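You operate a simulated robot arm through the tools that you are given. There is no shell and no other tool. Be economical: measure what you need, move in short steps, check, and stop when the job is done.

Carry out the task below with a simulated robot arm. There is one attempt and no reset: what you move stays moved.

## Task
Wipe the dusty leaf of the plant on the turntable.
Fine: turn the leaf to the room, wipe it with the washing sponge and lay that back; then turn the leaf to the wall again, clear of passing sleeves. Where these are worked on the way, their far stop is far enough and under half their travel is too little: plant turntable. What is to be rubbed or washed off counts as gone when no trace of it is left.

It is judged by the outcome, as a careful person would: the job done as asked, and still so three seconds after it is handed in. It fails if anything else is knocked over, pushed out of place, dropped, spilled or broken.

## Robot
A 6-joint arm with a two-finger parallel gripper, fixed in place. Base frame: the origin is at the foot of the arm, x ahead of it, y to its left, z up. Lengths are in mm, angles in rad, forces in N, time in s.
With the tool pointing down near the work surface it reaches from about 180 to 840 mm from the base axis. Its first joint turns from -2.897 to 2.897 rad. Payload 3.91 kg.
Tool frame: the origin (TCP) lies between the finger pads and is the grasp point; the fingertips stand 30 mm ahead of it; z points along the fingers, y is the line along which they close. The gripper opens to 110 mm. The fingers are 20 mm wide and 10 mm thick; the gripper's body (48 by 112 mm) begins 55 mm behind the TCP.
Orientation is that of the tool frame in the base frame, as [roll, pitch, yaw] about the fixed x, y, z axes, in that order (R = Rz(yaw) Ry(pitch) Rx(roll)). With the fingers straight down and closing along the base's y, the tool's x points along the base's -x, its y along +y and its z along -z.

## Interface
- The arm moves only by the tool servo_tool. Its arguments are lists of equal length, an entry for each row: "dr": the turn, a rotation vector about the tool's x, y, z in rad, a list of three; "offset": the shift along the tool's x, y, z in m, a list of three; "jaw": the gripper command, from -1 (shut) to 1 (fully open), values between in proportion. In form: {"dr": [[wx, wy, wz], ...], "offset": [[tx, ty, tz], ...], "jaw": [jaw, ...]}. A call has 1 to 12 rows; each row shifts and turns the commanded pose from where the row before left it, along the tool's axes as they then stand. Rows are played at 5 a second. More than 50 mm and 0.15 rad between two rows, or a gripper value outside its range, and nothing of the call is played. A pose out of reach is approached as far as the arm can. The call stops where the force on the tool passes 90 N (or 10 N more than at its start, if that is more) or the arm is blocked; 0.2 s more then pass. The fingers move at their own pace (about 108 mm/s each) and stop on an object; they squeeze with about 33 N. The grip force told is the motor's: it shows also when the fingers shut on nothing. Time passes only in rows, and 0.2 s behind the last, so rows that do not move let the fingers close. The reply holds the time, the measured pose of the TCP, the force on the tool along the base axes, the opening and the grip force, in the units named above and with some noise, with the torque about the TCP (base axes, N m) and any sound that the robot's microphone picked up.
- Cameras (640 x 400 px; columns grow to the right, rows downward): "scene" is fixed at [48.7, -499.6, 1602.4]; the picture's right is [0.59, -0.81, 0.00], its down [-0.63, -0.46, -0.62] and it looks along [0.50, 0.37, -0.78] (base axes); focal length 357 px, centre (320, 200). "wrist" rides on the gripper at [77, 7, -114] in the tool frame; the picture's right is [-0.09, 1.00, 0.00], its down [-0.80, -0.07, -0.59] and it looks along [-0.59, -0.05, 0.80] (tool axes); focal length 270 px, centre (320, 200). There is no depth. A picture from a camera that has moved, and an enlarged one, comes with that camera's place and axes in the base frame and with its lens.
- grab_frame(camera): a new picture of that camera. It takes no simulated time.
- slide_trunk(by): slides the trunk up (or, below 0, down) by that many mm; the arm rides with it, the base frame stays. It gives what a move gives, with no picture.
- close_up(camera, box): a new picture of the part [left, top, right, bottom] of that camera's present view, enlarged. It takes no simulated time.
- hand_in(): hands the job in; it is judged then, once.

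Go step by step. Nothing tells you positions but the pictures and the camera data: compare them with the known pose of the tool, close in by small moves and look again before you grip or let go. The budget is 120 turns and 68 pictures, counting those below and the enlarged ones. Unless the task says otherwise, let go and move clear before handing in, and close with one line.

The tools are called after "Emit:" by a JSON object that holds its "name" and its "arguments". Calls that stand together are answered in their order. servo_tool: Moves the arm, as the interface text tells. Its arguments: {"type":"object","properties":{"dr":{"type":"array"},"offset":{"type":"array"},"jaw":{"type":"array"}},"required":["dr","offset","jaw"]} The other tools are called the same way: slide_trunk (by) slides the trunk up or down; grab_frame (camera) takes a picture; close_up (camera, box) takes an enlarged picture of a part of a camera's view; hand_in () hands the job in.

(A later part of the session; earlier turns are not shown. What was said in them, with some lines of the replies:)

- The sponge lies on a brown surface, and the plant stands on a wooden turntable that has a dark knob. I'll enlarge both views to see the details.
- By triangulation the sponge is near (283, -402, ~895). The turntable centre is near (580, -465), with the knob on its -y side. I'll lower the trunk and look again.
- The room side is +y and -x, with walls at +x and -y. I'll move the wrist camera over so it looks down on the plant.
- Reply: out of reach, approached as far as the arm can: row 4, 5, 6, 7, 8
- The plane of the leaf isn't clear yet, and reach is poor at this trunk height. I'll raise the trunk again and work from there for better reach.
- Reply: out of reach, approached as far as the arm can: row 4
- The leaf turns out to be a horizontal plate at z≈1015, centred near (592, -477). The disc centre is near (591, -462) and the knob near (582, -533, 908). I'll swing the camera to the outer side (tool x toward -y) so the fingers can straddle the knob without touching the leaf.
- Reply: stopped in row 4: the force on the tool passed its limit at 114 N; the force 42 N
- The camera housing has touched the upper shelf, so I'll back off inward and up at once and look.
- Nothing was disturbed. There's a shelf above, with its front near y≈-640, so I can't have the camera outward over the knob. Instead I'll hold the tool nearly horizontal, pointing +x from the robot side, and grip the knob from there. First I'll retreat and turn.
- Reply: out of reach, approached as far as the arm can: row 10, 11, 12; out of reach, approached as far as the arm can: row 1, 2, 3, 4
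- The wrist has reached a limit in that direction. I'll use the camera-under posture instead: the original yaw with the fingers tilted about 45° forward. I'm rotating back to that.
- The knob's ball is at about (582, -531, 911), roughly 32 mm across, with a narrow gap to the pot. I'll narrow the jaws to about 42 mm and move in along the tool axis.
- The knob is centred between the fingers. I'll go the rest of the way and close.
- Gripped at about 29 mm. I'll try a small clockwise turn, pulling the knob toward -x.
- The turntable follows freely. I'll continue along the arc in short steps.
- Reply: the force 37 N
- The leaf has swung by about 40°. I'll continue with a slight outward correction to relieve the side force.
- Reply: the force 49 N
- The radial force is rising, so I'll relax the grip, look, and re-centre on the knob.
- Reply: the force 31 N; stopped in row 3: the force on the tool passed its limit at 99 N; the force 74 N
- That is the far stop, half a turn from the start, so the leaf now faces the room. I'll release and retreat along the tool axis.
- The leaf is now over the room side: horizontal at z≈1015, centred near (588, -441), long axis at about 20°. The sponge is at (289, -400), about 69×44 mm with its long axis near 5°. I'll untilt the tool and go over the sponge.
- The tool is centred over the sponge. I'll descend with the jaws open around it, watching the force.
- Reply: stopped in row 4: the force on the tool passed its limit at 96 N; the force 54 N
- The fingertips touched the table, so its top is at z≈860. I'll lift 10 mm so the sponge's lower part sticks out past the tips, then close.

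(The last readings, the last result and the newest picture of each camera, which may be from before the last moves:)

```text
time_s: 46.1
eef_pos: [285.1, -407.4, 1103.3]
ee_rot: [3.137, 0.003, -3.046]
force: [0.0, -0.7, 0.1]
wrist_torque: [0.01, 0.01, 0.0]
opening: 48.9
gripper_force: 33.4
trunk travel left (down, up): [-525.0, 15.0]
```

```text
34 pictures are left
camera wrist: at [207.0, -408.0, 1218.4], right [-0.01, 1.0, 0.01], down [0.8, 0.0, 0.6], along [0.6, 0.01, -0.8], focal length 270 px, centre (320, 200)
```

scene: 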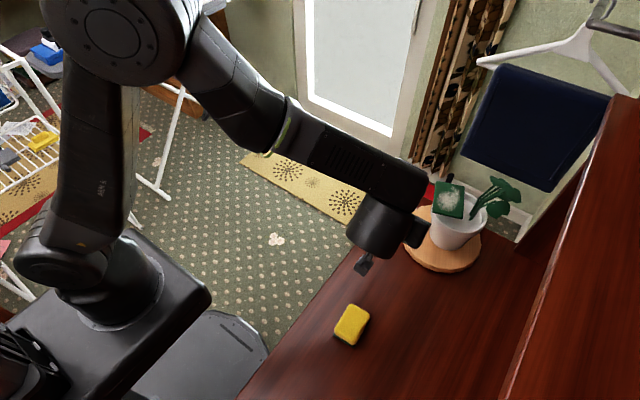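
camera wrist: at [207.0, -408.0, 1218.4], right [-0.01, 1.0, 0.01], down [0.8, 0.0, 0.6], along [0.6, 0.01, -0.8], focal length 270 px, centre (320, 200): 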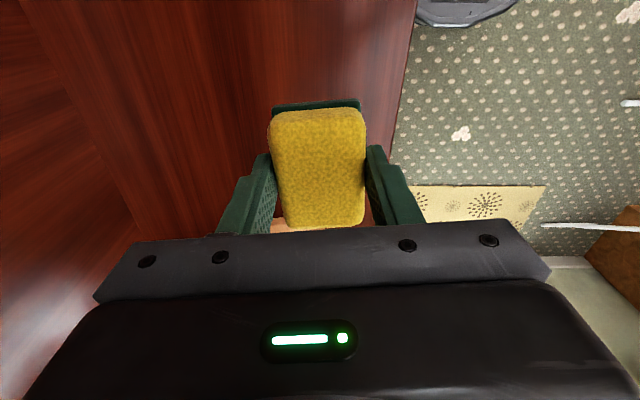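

The sponge is held securely. I'll rotate the tool so the sponge lies across the leaf, then travel above it.

Emit:
{"name": "servo_tool", "arguments": {"dr": [[0, 0, 0.1464], [0, 0, 0.1464], [0, 0, 0.1464], [0, 0, 0.1464], [0, 0, 0.1464], [0, 0, 0.1464], [0, 0, 0.1464], [0, 0, 0.1464], [0, 0, 0.1464]], "offset": [[0, 0, -0.01], [0, 0, -0.01], [0, 0, -0.01], [0, 0, 0], [0, 0, 0], [0, 0, 0], [0, 0, 0], [0, 0, 0], [0, 0, 0]], "jaw": [-1, -1, -1, -1, -1, -1, -1, -1, -1]}}

Emit:
{"name": "servo_tool", "arguments": {"dr": [[0, 0, 0], [0, 0, 0], [0, 0, 0], [0, 0, 0], [0, 0, 0], [0, 0, 0], [0, 0, 0], [0, 0, 0]], "offset": [[-0.0164, 0.0344, 0], [-0.0164, 0.0344, 0], [-0.0164, 0.0344, 0], [-0.0164, 0.0344, 0], [-0.0164, 0.0344, 0], [-0.0164, 0.0344, 0], [-0.0164, 0.0344, 0], [-0.0164, 0.0344, 0]], "jaw": [-1, -1, -1, -1, -1, -1, -1, -1]}}

Emit:
{"name": "grab_frame", "arguments": {"camera": "wrist"}}

Emit:
{"name": "close_up", "arguments": {"camera": "scene", "box": [380, 90, 560, 280]}}

```text
time_s: 48.1
eef_pos: [287.9, -407.1, 1131.3]
ee_rot: [3.138, -0.004, 1.917]
force: [0.6, 0.0, -1.2]
wrist_torque: [-0.05, 0.04, 0.01]
opening: 48.7
gripper_force: 33.1
trunk travel left (down, up): [-525.0, 15.0]
```

```text
time_s: 49.9
eef_pos: [593.9, -434.8, 1130.9]
ee_rot: [3.138, -0.006, 1.919]
force: [0.0, -0.2, -0.4]
wrist_torque: [0.04, 0.02, 0.02]
opening: 48.9
gripper_force: 32.9
trunk travel left (down, up): [-525.0, 15.0]
```

```text
33 pictures are left
camera wrist: at [573.6, -361.6, 1246.0], right [0.97, 0.26, 0.0], down [0.21, -0.78, 0.59], along [0.15, -0.57, -0.81], focal length 270 px, centre (320, 200)
```

wrist: 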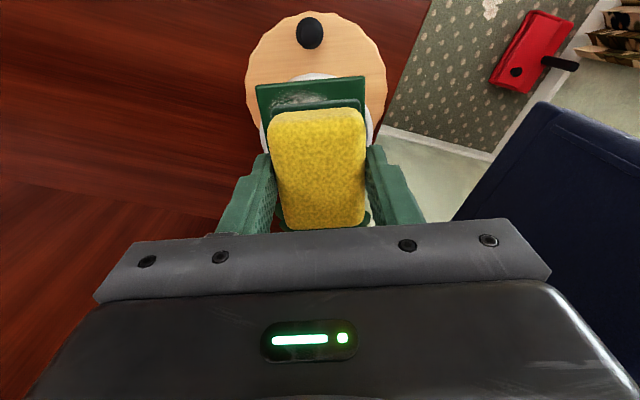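

```text
2.11 times, centred on (470, 185) of scene
camera zoom: at [48.7, -499.6, 1602.4], right [0.59, -0.81, 0.0], down [-0.63, -0.46, -0.62], along [0.5, 0.37, -0.78], focal length 752 px, centre (4, 232)
```

zoom: 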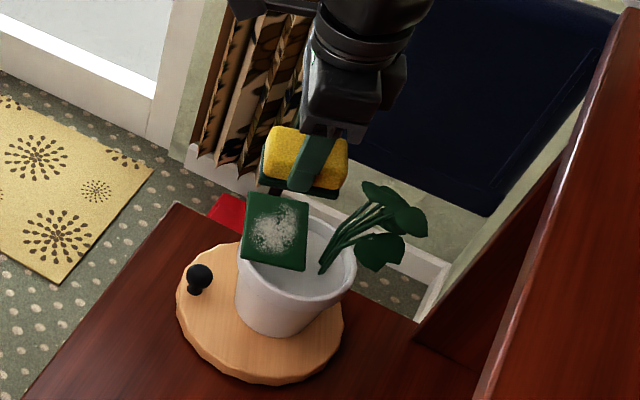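

The leaf at z≈1015 is confirmed from this view. I'll go to the near end of the leaf and lower until the sponge touches.

Emit:
{"name": "servo_tool", "arguments": {"dr": [[0, 0, 0], [0, 0, 0], [0, 0, 0], [0, 0, 0]], "offset": [[0.001, -0.03, 0.015], [0, 0, 0.025], [0, 0, 0.02], [0, 0, 0.006]], "jaw": [-1, -1, -1, -1]}}

Emit:
{"name": "servo_tool", "arguments": {"dr": [[0, 0, 0], [0, 0, 0], [0, 0, 0]], "offset": [[0, 0, 0.002], [0, 0, 0.002], [0, 0, 0.001]], "jaw": [-1, -1, -1]}}

```text
time_s: 50.9
eef_pos: [563.5, -446.7, 1067.1]
ee_rot: [3.139, -0.005, 1.919]
force: [-0.8, -0.4, -1.2]
wrist_torque: [0.04, -0.03, 0.0]
opening: 48.6
gripper_force: 33.4
trunk travel left (down, up): [-525.0, 15.0]
```

```text
time_s: 51.7
eef_pos: [562.2, -445.6, 1061.5]
ee_rot: [3.137, -0.004, 1.92]
force: [0.2, 0.0, -0.2]
wrist_torque: [0.0, 0.03, 0.02]
opening: 48.7
gripper_force: 33.3
trunk travel left (down, up): [-525.0, 15.0]
```

Emit:
{"name": "servo_tool", "arguments": {"dr": [[0, 0, 0], [0, 0, 0], [0, 0, 0]], "offset": [[0, 0, 0.002], [0, 0, 0.002], [0, 0, 0]], "jaw": [-1, -1, -1]}}

Emit:
{"name": "grab_frame", "arguments": {"camera": "wrist"}}

```text
time_s: 52.5
eef_pos: [562.2, -444.7, 1059.0]
ee_rot: [3.137, -0.001, 1.919]
force: [1.2, -2.6, 11.7]
wrist_torque: [-0.45, 0.0, -0.03]
opening: 48.5
gripper_force: 32.3
trunk travel left (down, up): [-525.0, 15.0]
```

```text
31 pictures are left
camera wrist: at [542.7, -371.0, 1173.7], right [0.97, 0.26, 0.01], down [0.2, -0.78, 0.59], along [0.16, -0.57, -0.81], focal length 270 px, centre (320, 200)
```

wrist: 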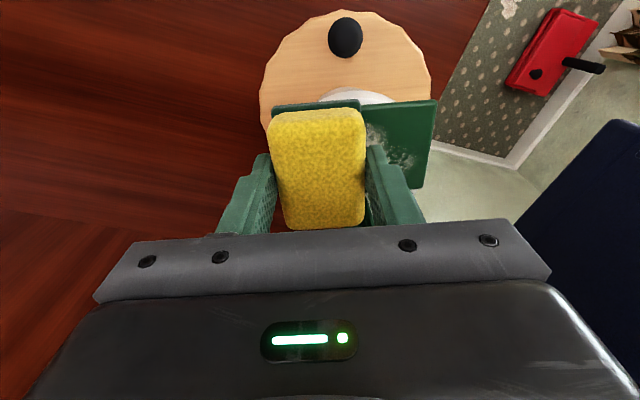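

Contact at about 12 N. I'll wipe along the leaf and back.

Emit:
{"name": "servo_tool", "arguments": {"dr": [[0, 0, 0], [0, 0, 0], [0, 0, 0], [0, 0, 0], [0, 0, 0], [0, 0, 0]], "offset": [[0, 0.008, 0], [0, 0.008, 0], [0, 0.008, 0], [0, 0.008, 0], [0, 0.008, 0], [0, 0.008, 0]], "jaw": [-1, -1, -1, -1, -1, -1]}}

Emit:
{"name": "grab_frame", "arguments": {"camera": "wrist"}}

```text
time_s: 53.9
eef_pos: [608.2, -428.6, 1059.0]
ee_rot: [3.135, -0.004, 1.92]
force: [-3.9, -1.6, 9.4]
wrist_torque: [-0.28, 0.26, -0.05]
opening: 48.7
gripper_force: 33.4
trunk travel left (down, up): [-525.0, 15.0]
```

```text
30 pictures are left
camera wrist: at [588.6, -353.7, 1173.8], right [0.97, 0.26, 0.0], down [0.21, -0.78, 0.59], along [0.16, -0.57, -0.81], focal length 270 px, centre (320, 200)
```

wrist: 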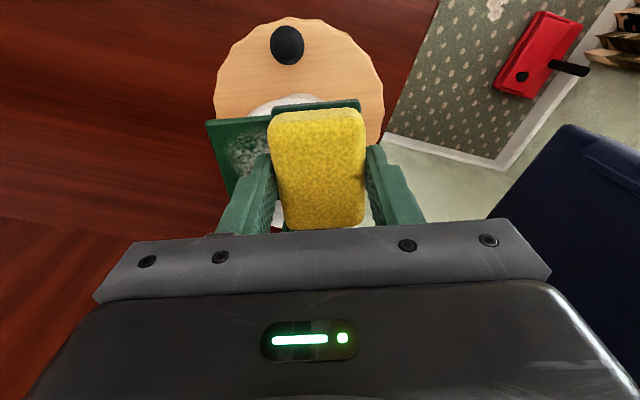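

The dust is fading. More strokes are needed, with slightly more pressure.

Emit:
{"name": "servo_tool", "arguments": {"dr": [[0, 0, 0], [0, 0, 0], [0, 0, 0], [0, 0, 0], [0, 0, 0], [0, 0, 0], [0, 0, 0], [0, 0, 0], [0, 0, 0], [0, 0, 0], [0, 0, 0], [0, 0, 0]], "offset": [[0, -0.008, 0.0005], [0, -0.008, 0], [0, -0.008, 0], [0, -0.008, 0], [0, -0.008, 0], [0, -0.008, 0], [0, 0.008, 0], [0, 0.008, 0], [0, 0.008, 0], [0, 0.008, 0], [0, 0.008, 0], [0, 0.008, 0]], "jaw": [-1, -1, -1, -1, -1, -1, -1, -1, -1, -1, -1, -1]}}

Emit:
{"name": "servo_tool", "arguments": {"dr": [[0, 0, 0], [0, 0, 0], [0, 0, 0], [0, 0, 0], [0, 0, 0], [0, 0, 0], [0, 0, 0], [0, 0, 0], [0, 0, 0], [0, 0, 0], [0, 0, 0], [0, 0, 0]], "offset": [[0, -0.008, 0], [0, -0.008, 0], [0, -0.008, 0], [0, -0.008, 0], [0, -0.008, 0], [0, -0.008, 0], [0, 0.008, 0], [0, 0.008, 0], [0, 0.008, 0], [0, 0.008, 0], [0, 0.008, 0], [0, 0.008, 0]], "jaw": [-1, -1, -1, -1, -1, -1, -1, -1, -1, -1, -1, -1]}}

Emit:
{"name": "grab_frame", "arguments": {"camera": "wrist"}}

```text
time_s: 56.5
eef_pos: [605.8, -427.5, 1058.0]
ee_rot: [3.136, -0.002, 1.919]
force: [-3.2, 0.4, 13.5]
wrist_torque: [-0.02, 0.4, -0.07]
opening: 48.9
gripper_force: 33.0
trunk travel left (down, up): [-525.0, 15.0]
```

```text
time_s: 59.1
eef_pos: [605.6, -428.6, 1058.0]
ee_rot: [3.135, -0.001, 1.92]
force: [-3.5, -1.0, 14.1]
wrist_torque: [-0.04, 0.33, -0.06]
opening: 48.8
gripper_force: 33.0
trunk travel left (down, up): [-525.0, 15.0]
```

```text
29 pictures are left
camera wrist: at [585.9, -354.2, 1173.3], right [0.97, 0.26, 0.01], down [0.2, -0.78, 0.59], along [0.16, -0.57, -0.81], focal length 270 px, centre (320, 200)
```

wrist: 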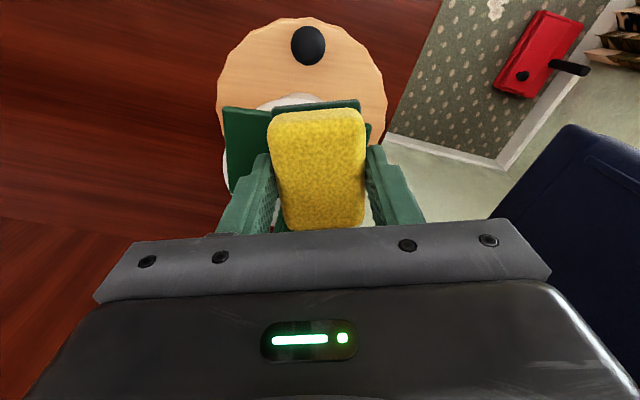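

The visible part looks clean. I'll lift off and inspect the whole leaf.

Emit:
{"name": "servo_tool", "arguments": {"dr": [[0, 0, 0], [0, 0, 0], [0, 0, 0], [0, 0, 0]], "offset": [[0, 0, -0.02], [0, 0, -0.03], [-0.02, 0.0, -0.03], [-0.03, 0, -0.0]], "jaw": [-1, -1, -1, -1]}}

Emit:
{"name": "close_up", "arguments": {"camera": "scene", "box": [400, 150, 520, 260]}}

Emit:
{"name": "close_up", "arguments": {"camera": "wrist", "box": [200, 0, 420, 160]}}

```text
time_s: 60.1
eef_pos: [625.1, -475.6, 1139.9]
ee_rot: [3.135, 0.0, 1.919]
force: [1.1, 28.8, 11.1]
wrist_torque: [1.0, 0.3, -0.79]
opening: 55.0
gripper_force: 33.1
trunk travel left (down, up): [-525.0, 15.0]
```

```text
3.64 times, centred on (460, 205) of scene
camera zoom: at [48.7, -499.6, 1602.4], right [0.59, -0.81, 0.0], down [-0.63, -0.46, -0.62], along [0.5, 0.37, -0.78], focal length 1298 px, centre (-189, 182)
```

zoom: 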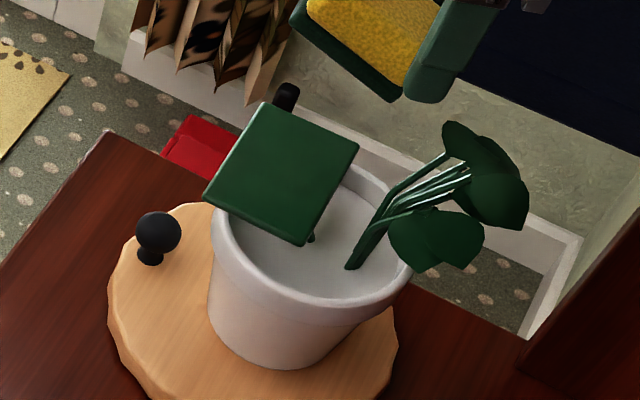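

```text
2.50 times, centred on (310, 80) of wrist
camera zoom: at [603.5, -400.8, 1255.6], right [0.97, 0.26, 0.01], down [0.2, -0.78, 0.59], along [0.16, -0.57, -0.8], focal length 676 px, centre (345, 500)
```

zoom: 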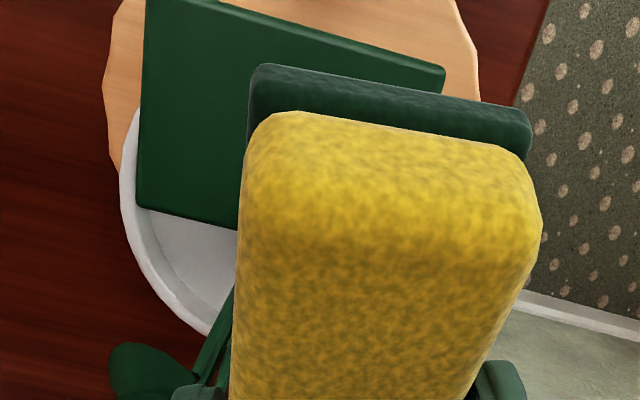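

The leaf is clean. But I moved toward the stalks and feel a side force, so I'll back off straight away.

Emit:
{"name": "servo_tool", "arguments": {"dr": [[0, 0, 0], [0, 0, 0], [0, 0, 0]], "offset": [[0.02, 0, 0], [0.03, 0, 0], [0, -0.0, -0.02]], "jaw": [-1, -1, -1]}}

Emit:
{"name": "grab_frame", "arguments": {"camera": "wrist"}}

Emit:
{"name": "close_up", "arguments": {"camera": "scene", "box": [380, 110, 540, 270]}}

```text
time_s: 60.9
eef_pos: [608.5, -429.7, 1155.3]
ee_rot: [3.139, -0.003, 1.919]
force: [-0.1, -0.1, -0.2]
wrist_torque: [-0.02, -0.02, -0.01]
opening: 54.3
gripper_force: 32.7
trunk travel left (down, up): [-525.0, 15.0]
```

```text
26 pictures are left
camera wrist: at [586.8, -355.5, 1271.1], right [0.97, 0.26, 0.0], down [0.21, -0.78, 0.59], along [0.15, -0.57, -0.81], focal length 270 px, centre (320, 200)
```

wrist: 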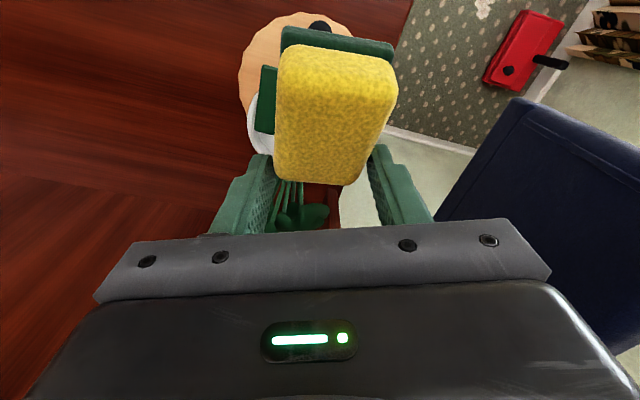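

```text
2.50 times, centred on (460, 190) of scene
camera zoom: at [48.7, -499.6, 1602.4], right [0.59, -0.81, 0.0], down [-0.63, -0.46, -0.62], along [0.5, 0.37, -0.78], focal length 892 px, centre (-30, 225)
```

zoom: 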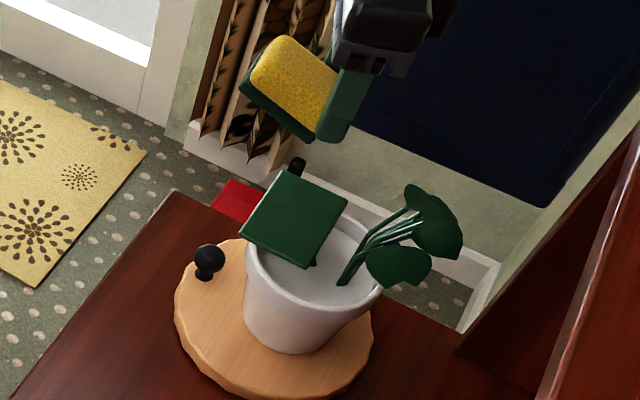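

The plant is intact, but the sponge slipped about 30 mm outward in the grip and is now held near its end. I'll carry it gently back over its place on the table.

Emit:
{"name": "servo_tool", "arguments": {"dr": [[0, 0, 0], [0, 0, 0], [0, 0, 0], [0, 0, 0], [0, 0, 0], [0, 0, 0], [0, 0, 0], [0, 0, 0], [0, 0, 0], [0, 0, 0], [0, 0, 0], [0, 0, 0]], "offset": [[0.005, -0.012, 0], [0.0113, -0.0228, 0], [0.0113, -0.0228, 0], [0.0113, -0.0228, 0], [0.0113, -0.0228, 0], [0.0113, -0.0228, 0], [0.0113, -0.0228, 0], [0.0113, -0.0228, 0], [0.0113, -0.0228, 0], [0.0113, -0.0228, 0], [0.0113, -0.0228, 0], [0.0113, -0.0228, 0]], "jaw": [-1, -1, -1, -1, -1, -1, -1, -1, -1, -1, -1, -1]}}

Emit:
{"name": "servo_tool", "arguments": {"dr": [[0, 0, -0.1], [0, 0, -0.136], [0, 0, -0.136], [0, 0, -0.136], [0, 0, -0.136], [0, 0, -0.136], [0, 0, -0.136], [0, 0, -0.136], [0, 0, -0.136], [0, 0, -0.136], [0, 0, -0.136], [0, 0, -0.136]], "offset": [[0, 0, 0], [0, 0, 0], [0, 0, 0], [0, 0, 0], [0, 0, 0], [0, 0, 0], [0, 0, 0], [0, 0, 0], [0, 0, 0], [0, 0, 0], [0, 0, 0], [0, 0, 0]], "jaw": [-1, -1, -1, -1, -1, -1, -1, -1, -1, -1, -1, -1]}}

Emit:
{"name": "grab_frame", "arguments": {"camera": "wrist"}}

Emit:
{"name": "grab_frame", "arguments": {"camera": "scene"}}

```text
time_s: 63.5
eef_pos: [316.6, -397.1, 1155.4]
ee_rot: [3.136, -0.005, 1.92]
force: [-0.3, 0.3, -0.1]
wrist_torque: [-0.01, 0.0, 0.0]
opening: 53.6
gripper_force: 32.9
trunk travel left (down, up): [-525.0, 15.0]
```

```text
time_s: 66.1
eef_pos: [316.1, -399.1, 1155.5]
ee_rot: [3.137, 0.003, -2.768]
force: [0.3, -0.2, 0.6]
wrist_torque: [-0.01, -0.02, 0.02]
opening: 53.4
gripper_force: 32.9
trunk travel left (down, up): [-525.0, 15.0]
```

```text
24 pictures are left
camera wrist: at [242.6, -420.8, 1271.4], right [-0.28, 0.96, 0.01], down [0.77, 0.22, 0.6], along [0.57, 0.17, -0.8], focal length 270 px, centre (320, 200)
```

wrist: 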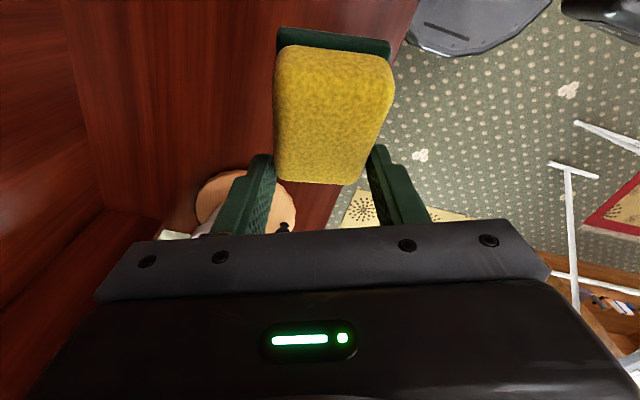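

```text
23 pictures are left
```

scene: 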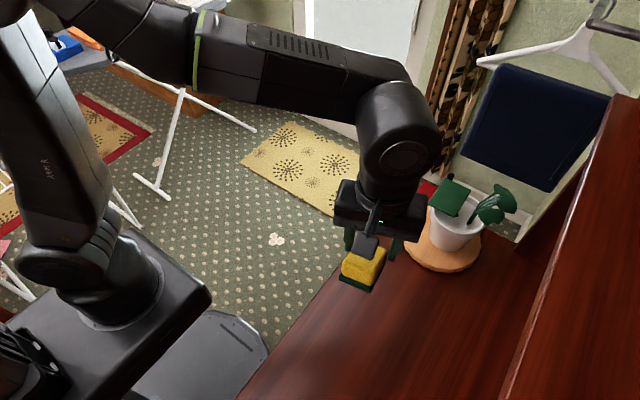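

The sponge is still held and is above its original spot. Lowering.

Emit:
{"name": "servo_tool", "arguments": {"dr": [[0, 0, 0], [0, 0, 0], [0, 0, 0], [0, 0, 0], [0, 0, 0], [0, 0, 0], [0, 0, 0], [0, 0, 0], [0, 0, 0]], "offset": [[0, 0, 0.015], [0, 0, 0.03], [0, 0, 0.03], [0, 0, 0.03], [0, 0, 0.03], [0, 0, 0.03], [0, 0, 0.03], [0, 0, 0.025], [0, 0, 0.015]], "jaw": [-1, -1, -1, -1, -1, -1, -1, -1, -1]}}

Emit:
{"name": "servo_tool", "arguments": {"dr": [[0, 0, 0], [0, 0, 0], [0, 0, 0], [0, 0, 0]], "offset": [[0, 0, 0.005], [0, 0, 0.004], [0, 0, 0.003], [0, 0, 0]], "jaw": [-1, -1, -1, -1]}}

Emit:
{"name": "grab_frame", "arguments": {"camera": "wrist"}}

```text
time_s: 68.1
eef_pos: [315.5, -396.9, 921.7]
ee_rot: [3.137, 0.005, -2.769]
force: [0.3, 0.1, -0.9]
wrist_torque: [0.02, -0.03, -0.01]
opening: 52.8
gripper_force: 32.8
trunk travel left (down, up): [-525.0, 15.0]
```

```text
time_s: 69.1
eef_pos: [317.0, -397.0, 910.3]
ee_rot: [3.138, 0.005, -2.767]
force: [0.1, -1.7, 5.6]
wrist_torque: [0.07, 0.0, 0.01]
opening: 52.8
gripper_force: 32.5
trunk travel left (down, up): [-525.0, 15.0]
```

```text
22 pictures are left
camera wrist: at [242.8, -418.0, 1025.3], right [-0.28, 0.96, 0.0], down [0.77, 0.22, 0.6], along [0.57, 0.17, -0.8], focal length 270 px, centre (320, 200)
```

wrist: 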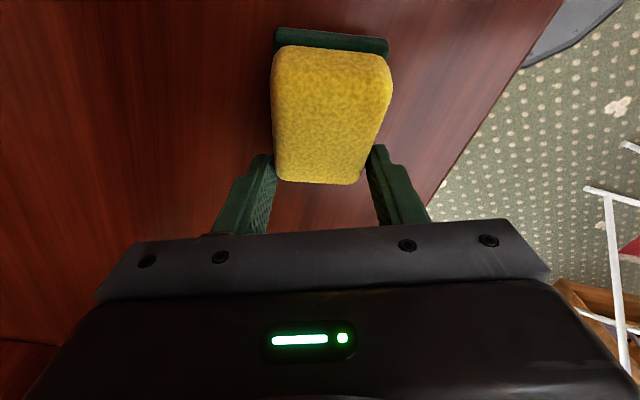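

Emit:
{"name": "servo_tool", "arguments": {"dr": [[0, 0, 0], [0, 0, 0], [0, 0, 0], [0, 0, 0], [0, 0, 0]], "offset": [[0, 0, 0.002], [0, 0, 0], [0, 0, 0], [0, 0, 0], [0, 0, 0]], "jaw": [-1, -0.03, 0.1, 0.3, 0.4]}}

Emit:
{"name": "servo_tool", "arguments": {"dr": [[0, 0, 0], [0, 0, 0], [0, 0, 0], [0, 0, 0]], "offset": [[0, 0, -0.02], [0, 0, -0.03], [0, 0, -0.045], [0, 0, -0.045]], "jaw": [0.4, 0.4, 0.4, 0.4]}}

Emit:
{"name": "grab_frame", "arguments": {"camera": "wrist"}}

```text
time_s: 70.3
eef_pos: [317.0, -396.9, 908.1]
ee_rot: [3.136, 0.003, -2.769]
force: [0.9, -0.6, -0.1]
wrist_torque: [0.04, 0.03, -0.01]
opening: 76.9
gripper_force: 0.1
trunk travel left (down, up): [-525.0, 15.0]
```

```text
time_s: 71.3
eef_pos: [314.8, -397.2, 1049.2]
ee_rot: [3.137, 0.003, -2.767]
force: [-0.3, -0.3, -0.2]
wrist_torque: [0.02, -0.03, -0.02]
opening: 76.7
gripper_force: 0.2
trunk travel left (down, up): [-525.0, 15.0]
```

```text
21 pictures are left
camera wrist: at [240.3, -419.1, 1163.2], right [-0.28, 0.96, 0.01], down [0.77, 0.22, 0.6], along [0.57, 0.17, -0.8], focal length 270 px, centre (320, 200)
```

wrist: 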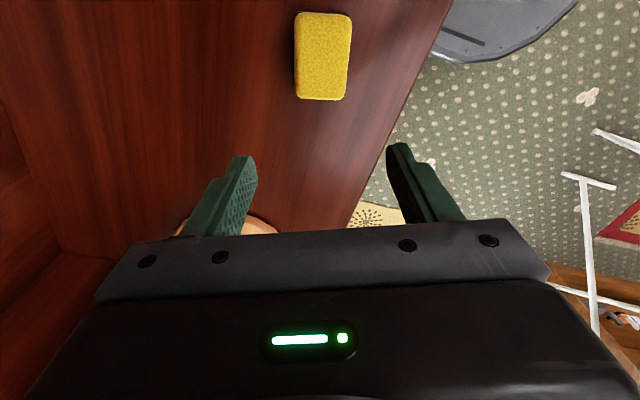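

The sponge is laid back in its place. Now I'll return to the tilted posture and approach the knob, which is near (593, -383), to turn the leaf back.

Emit:
{"name": "servo_tool", "arguments": {"dr": [[0, 0, 0.112], [0, 0, 0.112], [0, 0, 0.112], [0, -0.13, 0], [0, -0.13, 0], [0, -0.13, 0], [0, -0.13, 0], [0, -0.13, 0], [0, -0.13, 0]], "offset": [[0, 0, 0], [0, 0, 0], [0, 0, 0], [0, 0, 0], [0, 0, 0], [0, 0, 0], [0, 0, 0], [0, 0, 0], [0, 0, 0]], "jaw": [0.2, 0, -0.25, -0.25, -0.25, -0.25, -0.25, -0.25, -0.25]}}

Emit:
{"name": "servo_tool", "arguments": {"dr": [[0, 0, 0], [0, 0, 0], [0, 0, 0], [0, 0, 0], [0, 0, 0]], "offset": [[-0.0194, 0.0012, 0.0302], [-0.0194, 0.0012, 0.0302], [-0.0194, 0.0012, 0.0302], [-0.0194, 0.0012, 0.0302], [-0.0194, 0.0012, 0.0302]], "jaw": [-0.25, -0.25, -0.25, -0.25, -0.25]}}

Emit:
{"name": "grab_frame", "arguments": {"camera": "wrist"}}

```text
time_s: 73.3
eef_pos: [316.8, -398.2, 1048.8]
ee_rot: [3.134, 0.785, -3.108]
force: [0.1, -0.4, 1.0]
wrist_torque: [0.01, -0.01, 0.0]
opening: 41.1
gripper_force: 0.0
trunk travel left (down, up): [-525.0, 15.0]
```

```text
time_s: 74.5
eef_pos: [491.7, -382.4, 1007.2]
ee_rot: [3.135, 0.781, -3.11]
force: [-0.8, 0.2, 0.3]
wrist_torque: [0.0, 0.0, -0.04]
opening: 41.3
gripper_force: 0.0
trunk travel left (down, up): [-525.0, 15.0]
```

```text
20 pictures are left
camera wrist: at [357.3, -380.4, 1035.1], right [0.03, 1.0, 0.07], down [0.15, -0.07, 0.99], along [0.99, -0.01, -0.15], focal length 270 px, centre (320, 200)
```

wrist: 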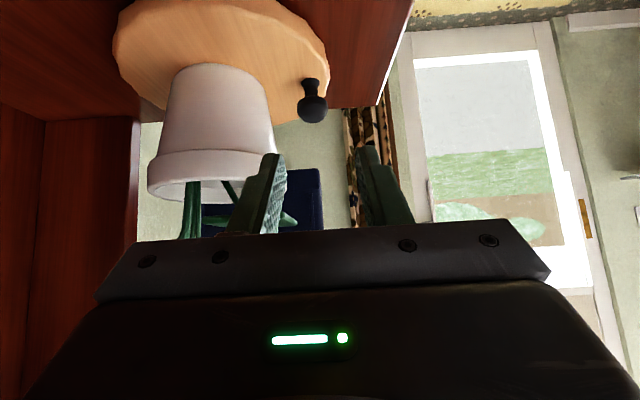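

Emit:
{"name": "servo_tool", "arguments": {"dr": [[0, 0, 0], [0, 0, 0], [0, 0, 0], [0, 0, 0]], "offset": [[-0.002, -0.0035, 0.02], [-0.002, -0.003, 0.022], [0, 0, 0.022], [0, 0, 0.022]], "jaw": [-0.25, -0.25, -0.25, -0.25]}}

Emit:
{"name": "close_up", "arguments": {"camera": "wrist", "box": [200, 60, 460, 240]}}

```text
time_s: 75.5
eef_pos: [554.0, -390.3, 951.3]
ee_rot: [3.132, 0.782, -3.11]
force: [0.0, -0.4, 0.1]
wrist_torque: [0.0, 0.02, 0.01]
opening: 41.3
gripper_force: 0.1
trunk travel left (down, up): [-525.0, 15.0]
```

```text
2.22 times, centred on (330, 150) of wrist
camera zoom: at [420.1, -386.6, 978.7], right [0.03, 1.0, 0.07], down [0.15, -0.07, 0.99], along [0.99, -0.02, -0.15], focal length 601 px, centre (298, 311)
```

zoom: 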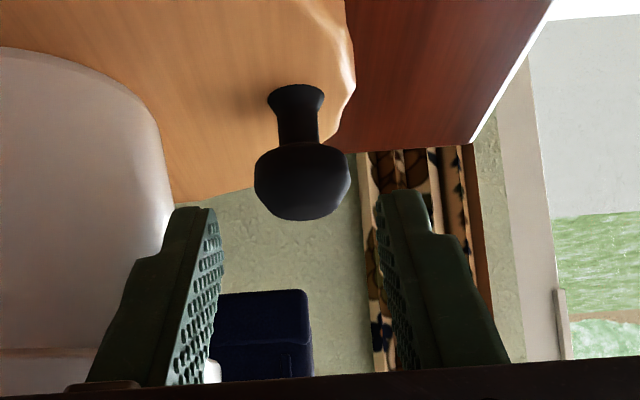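

Emit:
{"name": "servo_tool", "arguments": {"dr": [[0, 0, 0], [0, 0, 0], [0, 0, 0], [0, 0, 0], [0, 0, 0]], "offset": [[0, 0.0005, 0.02], [0, 0.0005, 0.019], [0, 0, 0], [0, 0, 0], [0, 0, 0]], "jaw": [-0.25, -0.25, -0.6, -1, -1]}}

Emit:
{"name": "close_up", "arguments": {"camera": "wrist", "box": [200, 60, 460, 240]}}

```text
time_s: 76.4
eef_pos: [572.4, -387.1, 935.6]
ee_rot: [-3.136, 0.792, -3.103]
force: [-77.6, 18.1, 47.1]
wrist_torque: [-0.98, -0.2, -1.42]
opening: 26.4
gripper_force: 32.7
trunk travel left (down, up): [-525.0, 15.0]
stopped in row 4: the force on the tool passed its limit at 95 N (the readings are from after the stop); the commanded pose is now the measured one
```

```text
2.22 times, centred on (330, 150) of wrist
camera zoom: at [436.3, -383.7, 962.9], right [0.03, 1.0, 0.06], down [0.14, -0.06, 0.99], along [0.99, -0.02, -0.14], focal length 601 px, centre (298, 311)
```

zoom: 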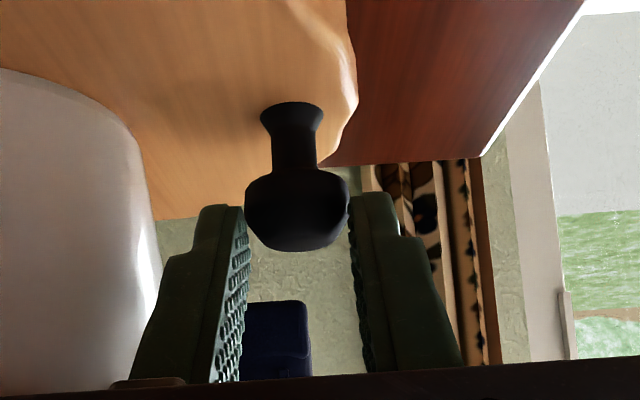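

The gripper body appears to touch the pot rim here, but the fingers hold the front of the ball. I'll try gently pulling the knob back toward -x.

Emit:
{"name": "servo_tool", "arguments": {"dr": [[0, 0, 0], [0, 0, 0], [0, 0, 0]], "offset": [[0.004, 0, -0.004], [0.006, 0, -0.006], [0.007, -0.001, -0.007]], "jaw": [-1, -1, -1]}}

Emit:
{"name": "close_up", "arguments": {"camera": "wrist", "box": [200, 60, 460, 240]}}

Emit:
{"name": "close_up", "arguments": {"camera": "scene", "box": [380, 110, 540, 290]}}

```text
time_s: 77.2
eef_pos: [558.5, -387.4, 933.9]
ee_rot: [-3.139, 0.793, -3.101]
force: [2.8, 10.9, 51.9]
wrist_torque: [0.51, -1.41, 0.65]
opening: 26.9
gripper_force: 45.0
trunk travel left (down, up): [-525.0, 15.0]
```

```text
2.22 times, centred on (330, 150) of wrist
camera zoom: at [422.6, -385.2, 960.2], right [0.03, 1.0, 0.06], down [0.14, -0.06, 0.99], along [0.99, -0.02, -0.14], focal length 601 px, centre (298, 311)
```

zoom: 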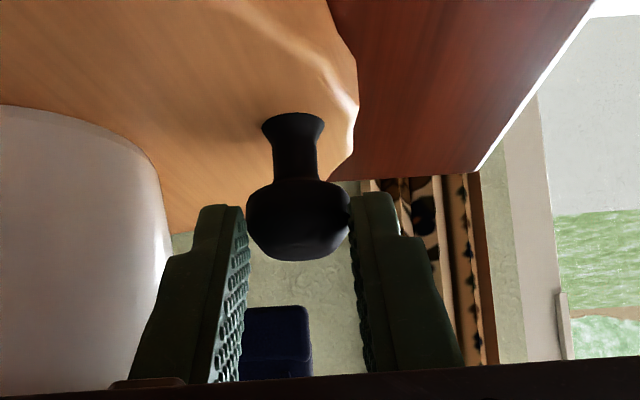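

```text
2.22 times, centred on (460, 200) of scene
camera zoom: at [48.7, -499.6, 1602.4], right [0.59, -0.81, 0.0], down [-0.63, -0.46, -0.62], along [0.5, 0.37, -0.78], focal length 793 px, centre (9, 200)
```

zoom: 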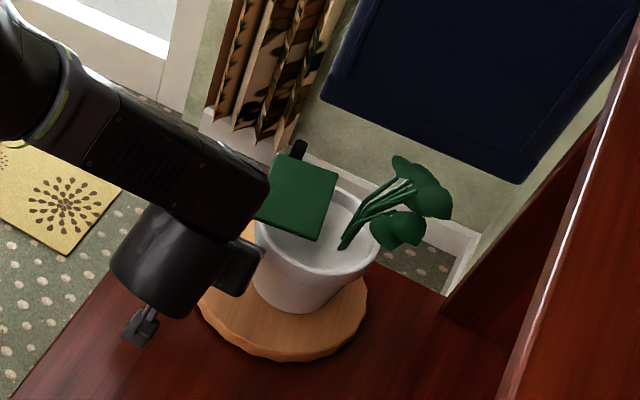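

The knob followed. Now that there's room, I'll release and re-grip it properly.

Emit:
{"name": "servo_tool", "arguments": {"dr": [[0, 0, 0], [0, 0, 0]], "offset": [[0, 0, 0], [0, 0, 0]], "jaw": [-0.27, -0.27]}}

Emit:
{"name": "close_up", "arguments": {"camera": "wrist", "box": [200, 60, 460, 240]}}

```text
time_s: 77.8
eef_pos: [558.9, -390.8, 926.4]
ee_rot: [3.14, 0.78, -3.109]
force: [0.6, -0.4, -0.1]
wrist_torque: [-0.02, -0.03, -0.03]
opening: 40.3
gripper_force: 0.1
trunk travel left (down, up): [-525.0, 15.0]
```

```text
2.22 times, centred on (330, 150) of wrist
camera zoom: at [424.0, -387.9, 954.0], right [0.03, 1.0, 0.06], down [0.15, -0.07, 0.99], along [0.99, -0.02, -0.15], focal length 601 px, centre (298, 311)
```

zoom: 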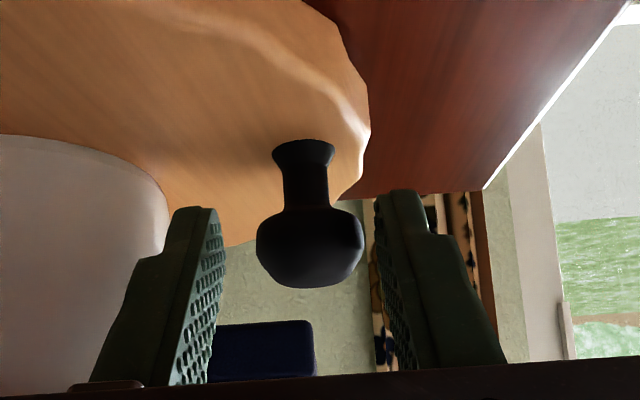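

Emit:
{"name": "servo_tool", "arguments": {"dr": [[0, 0, 0], [0, 0, 0], [0, 0, 0], [0, 0, 0], [0, 0, 0], [0, 0, 0]], "offset": [[0, 0.0028, 0.003], [0, 0, 0], [0, 0, 0], [0.0088, -0.0031, -0.0087], [0.0082, -0.0052, -0.0082], [0.0075, -0.0071, -0.0075]], "jaw": [-0.3, -1, -1, -1, -1, -1]}}

```text
time_s: 79.2
eef_pos: [523.9, -401.3, 925.2]
ee_rot: [3.136, 0.784, -3.109]
force: [-6.4, 18.4, 2.9]
wrist_torque: [0.25, -0.03, 0.99]
opening: 27.8
gripper_force: 44.4
trunk travel left (down, up): [-525.0, 15.0]
```

Emit:
{"name": "servo_tool", "arguments": {"dr": [[0, 0, 0], [0, 0, 0], [0, 0, 0]], "offset": [[0.0075, -0.0075, -0.0074], [0.0057, -0.0098, -0.0056], [0.004, -0.0114, -0.0039]], "jaw": [-1, -1, -1]}}

Emit:
{"name": "close_up", "arguments": {"camera": "wrist", "box": [180, 60, 460, 240]}}

```text
time_s: 80.0
eef_pos: [494.4, -429.2, 925.7]
ee_rot: [3.134, 0.78, -3.116]
force: [-60.8, 31.4, -10.1]
wrist_torque: [0.02, 0.76, 1.38]
opening: 24.8
gripper_force: 45.2
trunk travel left (down, up): [-525.0, 15.0]
```

```text
2.22 times, centred on (320, 150) of wrist
camera zoom: at [359.2, -426.9, 954.3], right [0.03, 1.0, 0.07], down [0.16, -0.07, 0.99], along [0.99, -0.02, -0.16], focal length 601 px, centre (320, 311)
```

zoom: 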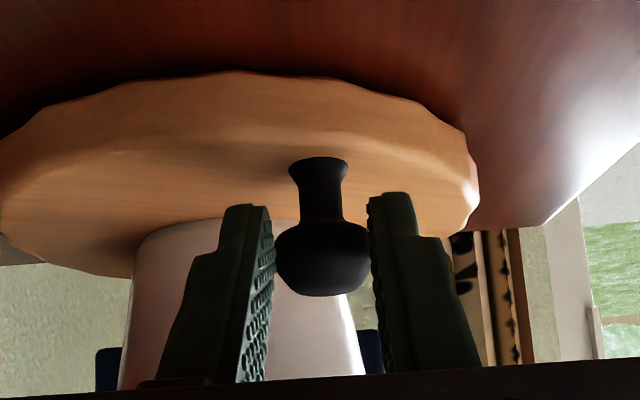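

The ball is working toward the tips. I'll release, move deeper, and for the sideways part just straddle the knob loosely and push.

Emit:
{"name": "servo_tool", "arguments": {"dr": [[0, 0, 0], [0, 0, 0]], "offset": [[0, 0, 0], [0, 0, 0]], "jaw": [-0.33, -0.33]}}

Emit:
{"name": "close_up", "arguments": {"camera": "wrist", "box": [180, 60, 460, 240]}}

```text
time_s: 80.6
eef_pos: [505.1, -432.9, 927.4]
ee_rot: [-3.14, 0.784, -3.108]
force: [-0.5, -0.2, -0.9]
wrist_torque: [0.02, -0.03, 0.04]
opening: 36.7
gripper_force: 0.0
trunk travel left (down, up): [-525.0, 15.0]
```

```text
2.22 times, centred on (320, 150) of wrist
camera zoom: at [370.2, -430.9, 955.4], right [0.03, 1.0, 0.06], down [0.15, -0.07, 0.99], along [0.99, -0.02, -0.15], focal length 601 px, centre (320, 311)
```

zoom: 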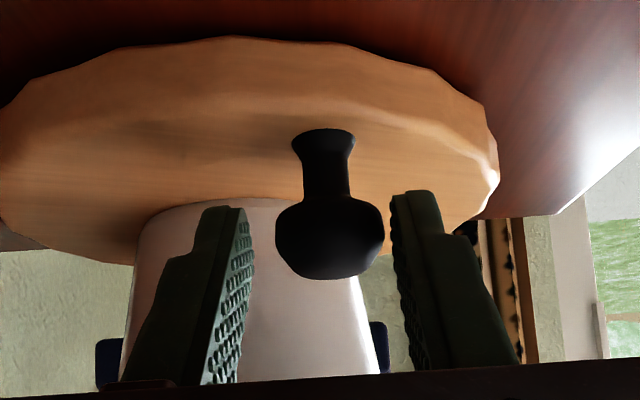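

Emit:
{"name": "servo_tool", "arguments": {"dr": [[0, 0, 0], [0, 0, 0], [0, 0, 0], [0, 0, 0], [0, 0, 0]], "offset": [[0.0002, -0.012, -0.0002], [0.0016, -0.0125, -0.0016], [0, -0.0127, 0], [-0.0016, -0.0125, 0.0016], [-0.0031, -0.012, 0.0031]], "jaw": [-0.36, -0.36, -0.36, -0.36, -0.36]}}

Emit:
{"name": "close_up", "arguments": {"camera": "wrist", "box": [180, 60, 460, 240]}}

```text
time_s: 81.8
eef_pos: [510.6, -496.8, 924.3]
ee_rot: [3.139, 0.785, -3.107]
force: [-0.4, 0.4, 0.0]
wrist_torque: [-0.01, -0.01, -0.02]
opening: 35.3
gripper_force: 0.0
trunk travel left (down, up): [-525.0, 15.0]
```

```text
2.22 times, centred on (320, 150) of wrist
camera zoom: at [374.8, -492.8, 951.6], right [0.03, 1.0, 0.06], down [0.15, -0.07, 0.99], along [0.99, -0.02, -0.15], focal length 601 px, centre (320, 311)
```

zoom: 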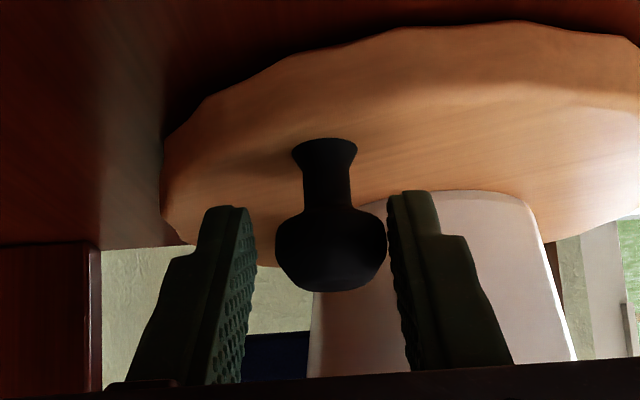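

Loose pushing works with no strain. Now I'll grip and continue the last part toward +x.

Emit:
{"name": "servo_tool", "arguments": {"dr": [[0, 0, 0], [0, 0, 0], [0, 0, 0], [0, 0, 0], [0, 0, 0], [0, 0, 0]], "offset": [[0, 0.003, 0], [0, 0, 0], [0, 0, 0], [-0.0047, -0.0109, 0.0046], [-0.006, -0.0096, 0.0059], [-0.007, -0.0078, 0.0069]], "jaw": [-0.36, -1, -1, -1, -1, -1]}}

```text
time_s: 83.2
eef_pos: [536.0, -518.0, 925.8]
ee_rot: [3.14, 0.783, -3.105]
force: [-5.0, 5.3, -5.7]
wrist_torque: [0.12, 0.41, 0.64]
opening: 29.4
gripper_force: 45.2
trunk travel left (down, up): [-525.0, 15.0]
```

Emit:
{"name": "servo_tool", "arguments": {"dr": [[0, 0, 0], [0, 0, 0], [0, 0, 0]], "offset": [[-0.008, -0.006, 0.0079], [-0.0085, -0.0041, 0.0084], [-0.0075, -0.002, 0.0074]], "jaw": [-1, -1, -1]}}

Emit:
{"name": "close_up", "arguments": {"camera": "scene", "box": [380, 110, 540, 290]}}

```text
time_s: 84.0
eef_pos: [570.6, -531.4, 926.1]
ee_rot: [-3.141, 0.784, -3.11]
force: [-8.9, -6.0, -10.1]
wrist_torque: [0.11, 0.18, 0.42]
opening: 29.8
gripper_force: 45.1
trunk travel left (down, up): [-525.0, 15.0]
```

```text
2.22 times, centred on (460, 200) of scene
camera zoom: at [48.7, -499.6, 1602.4], right [0.59, -0.81, 0.0], down [-0.63, -0.46, -0.62], along [0.5, 0.37, -0.78], focal length 793 px, centre (9, 200)
```

zoom: 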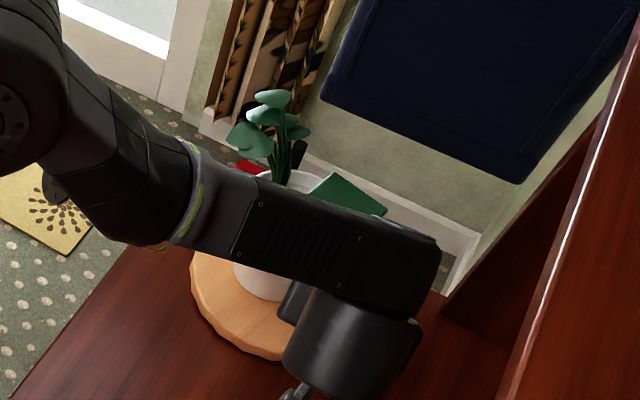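

It's back at its starting position. One small nudge to see whether it's on the stop, then release and retreat.

Emit:
{"name": "servo_tool", "arguments": {"dr": [[0, 0, 0]], "offset": [[-0.0028, -0.0003, 0.0028]], "jaw": [-1]}}

Emit:
{"name": "servo_tool", "arguments": {"dr": [[0, 0, 0], [0, 0, 0], [0, 0, 0], [0, 0, 0], [0, 0, 0], [0, 0, 0]], "offset": [[0, 0, 0], [0, 0, 0], [0, 0, -0.02], [0, 0, -0.035], [0, 0, -0.045], [0, 0, -0.045]], "jaw": [-0.27, -0.27, -0.27, -0.27, -0.27, -0.27]}}

Emit:
{"name": "servo_tool", "arguments": {"dr": [[0, 0, 0], [0, 0, 0], [0, 0, 0], [0, 0, 0], [0, 0, 0], [0, 0, 0]], "offset": [[0, 0.02, -0.04], [0, 0.03, -0.035], [0, 0.03, -0.035], [0, 0.03, -0.035], [0, 0.03, -0.035], [0, 0.03, -0.035]], "jaw": [-0.27, -0.27, -0.27, -0.27, -0.27, -0.27]}}

Emit:
{"name": "grab_frame", "arguments": {"camera": "scene"}}

Emit:
{"name": "close_up", "arguments": {"camera": "scene", "box": [380, 130, 520, 290]}}

```text
time_s: 84.4
eef_pos: [575.4, -532.7, 926.6]
ee_rot: [3.141, 0.785, -3.109]
force: [-6.6, -10.8, -5.3]
wrist_torque: [0.03, -0.41, 0.33]
opening: 29.5
gripper_force: 44.2
trunk travel left (down, up): [-525.0, 15.0]
```

```text
time_s: 85.8
eef_pos: [470.5, -532.4, 1033.8]
ee_rot: [-3.141, 0.784, -3.107]
force: [0.0, 0.0, -0.6]
wrist_torque: [0.0, 0.02, -0.02]
opening: 40.1
gripper_force: 0.2
trunk travel left (down, up): [-525.0, 15.0]
```

```text
time_s: 87.2
eef_pos: [313.8, -370.0, 1179.9]
ee_rot: [3.141, 0.783, -3.106]
force: [-2.3, 0.9, -0.4]
wrist_torque: [-0.01, 0.02, -0.03]
opening: 40.2
gripper_force: 0.1
trunk travel left (down, up): [-525.0, 15.0]
```

```text
10 pictures are left
```

scene: 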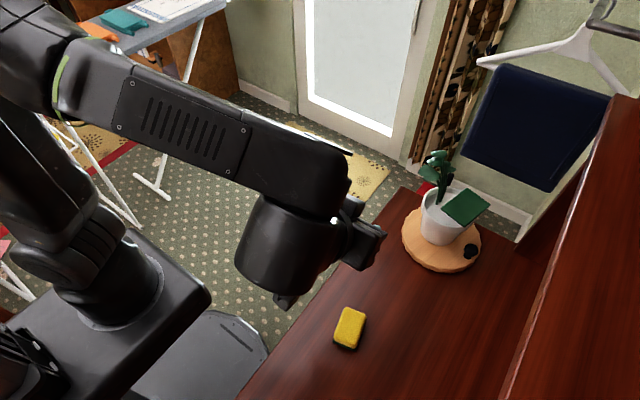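

```text
2.50 times, centred on (450, 210) of scene
camera zoom: at [48.7, -499.6, 1602.4], right [0.59, -0.81, 0.0], down [-0.63, -0.46, -0.62], along [0.5, 0.37, -0.78], focal length 892 px, centre (-5, 175)
```

zoom: 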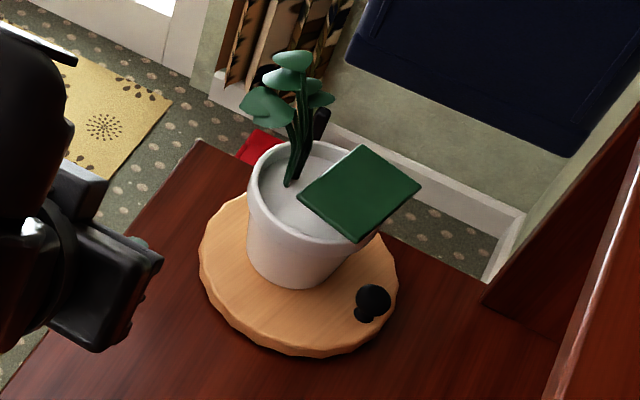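

Emit:
{"name": "close_up", "arguments": {"camera": "scene", "box": [435, 180, 495, 235]}}

Emit:
{"name": "close_up", "arguments": {"camera": "scene", "box": [300, 280, 400, 370]}}

```text
7.27 times, centred on (465, 208) of scene
camera zoom: at [48.7, -499.6, 1602.4], right [0.59, -0.81, 0.0], down [-0.63, -0.46, -0.62], along [0.5, 0.37, -0.78], focal length 2596 px, centre (-734, 146)
```

zoom: 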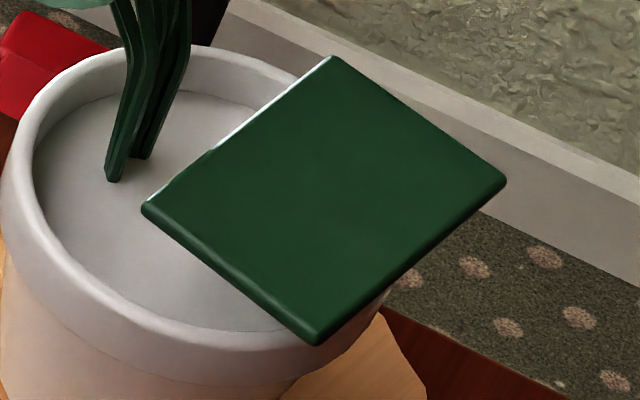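

```text
4.44 times, centred on (350, 325) of scene
camera zoom: at [48.7, -499.6, 1602.4], right [0.59, -0.81, 0.0], down [-0.63, -0.46, -0.62], along [0.5, 0.37, -0.78], focal length 1586 px, centre (187, -356)
```

zoom: 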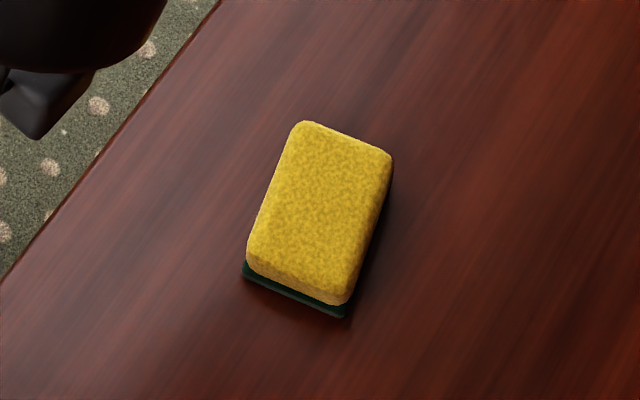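

The leaf is spotless and turned back to the wall. The sponge lies flat in its place and the arm is clear, so I'm handing in.

Emit:
{"name": "hand_in", "arguments": {}}

```text
The job is handed in.
```

The job is handed in: the leaf shows no trace of dust and faces the wall again, a few degrees short of its starting angle, with the sponge back within about 10 mm of its spot. On the way the gripper bumped the upper shelf, pressed on what looked like the pot's rim and brushed the plant's stalks; I saw nothing knocked over or out of place.
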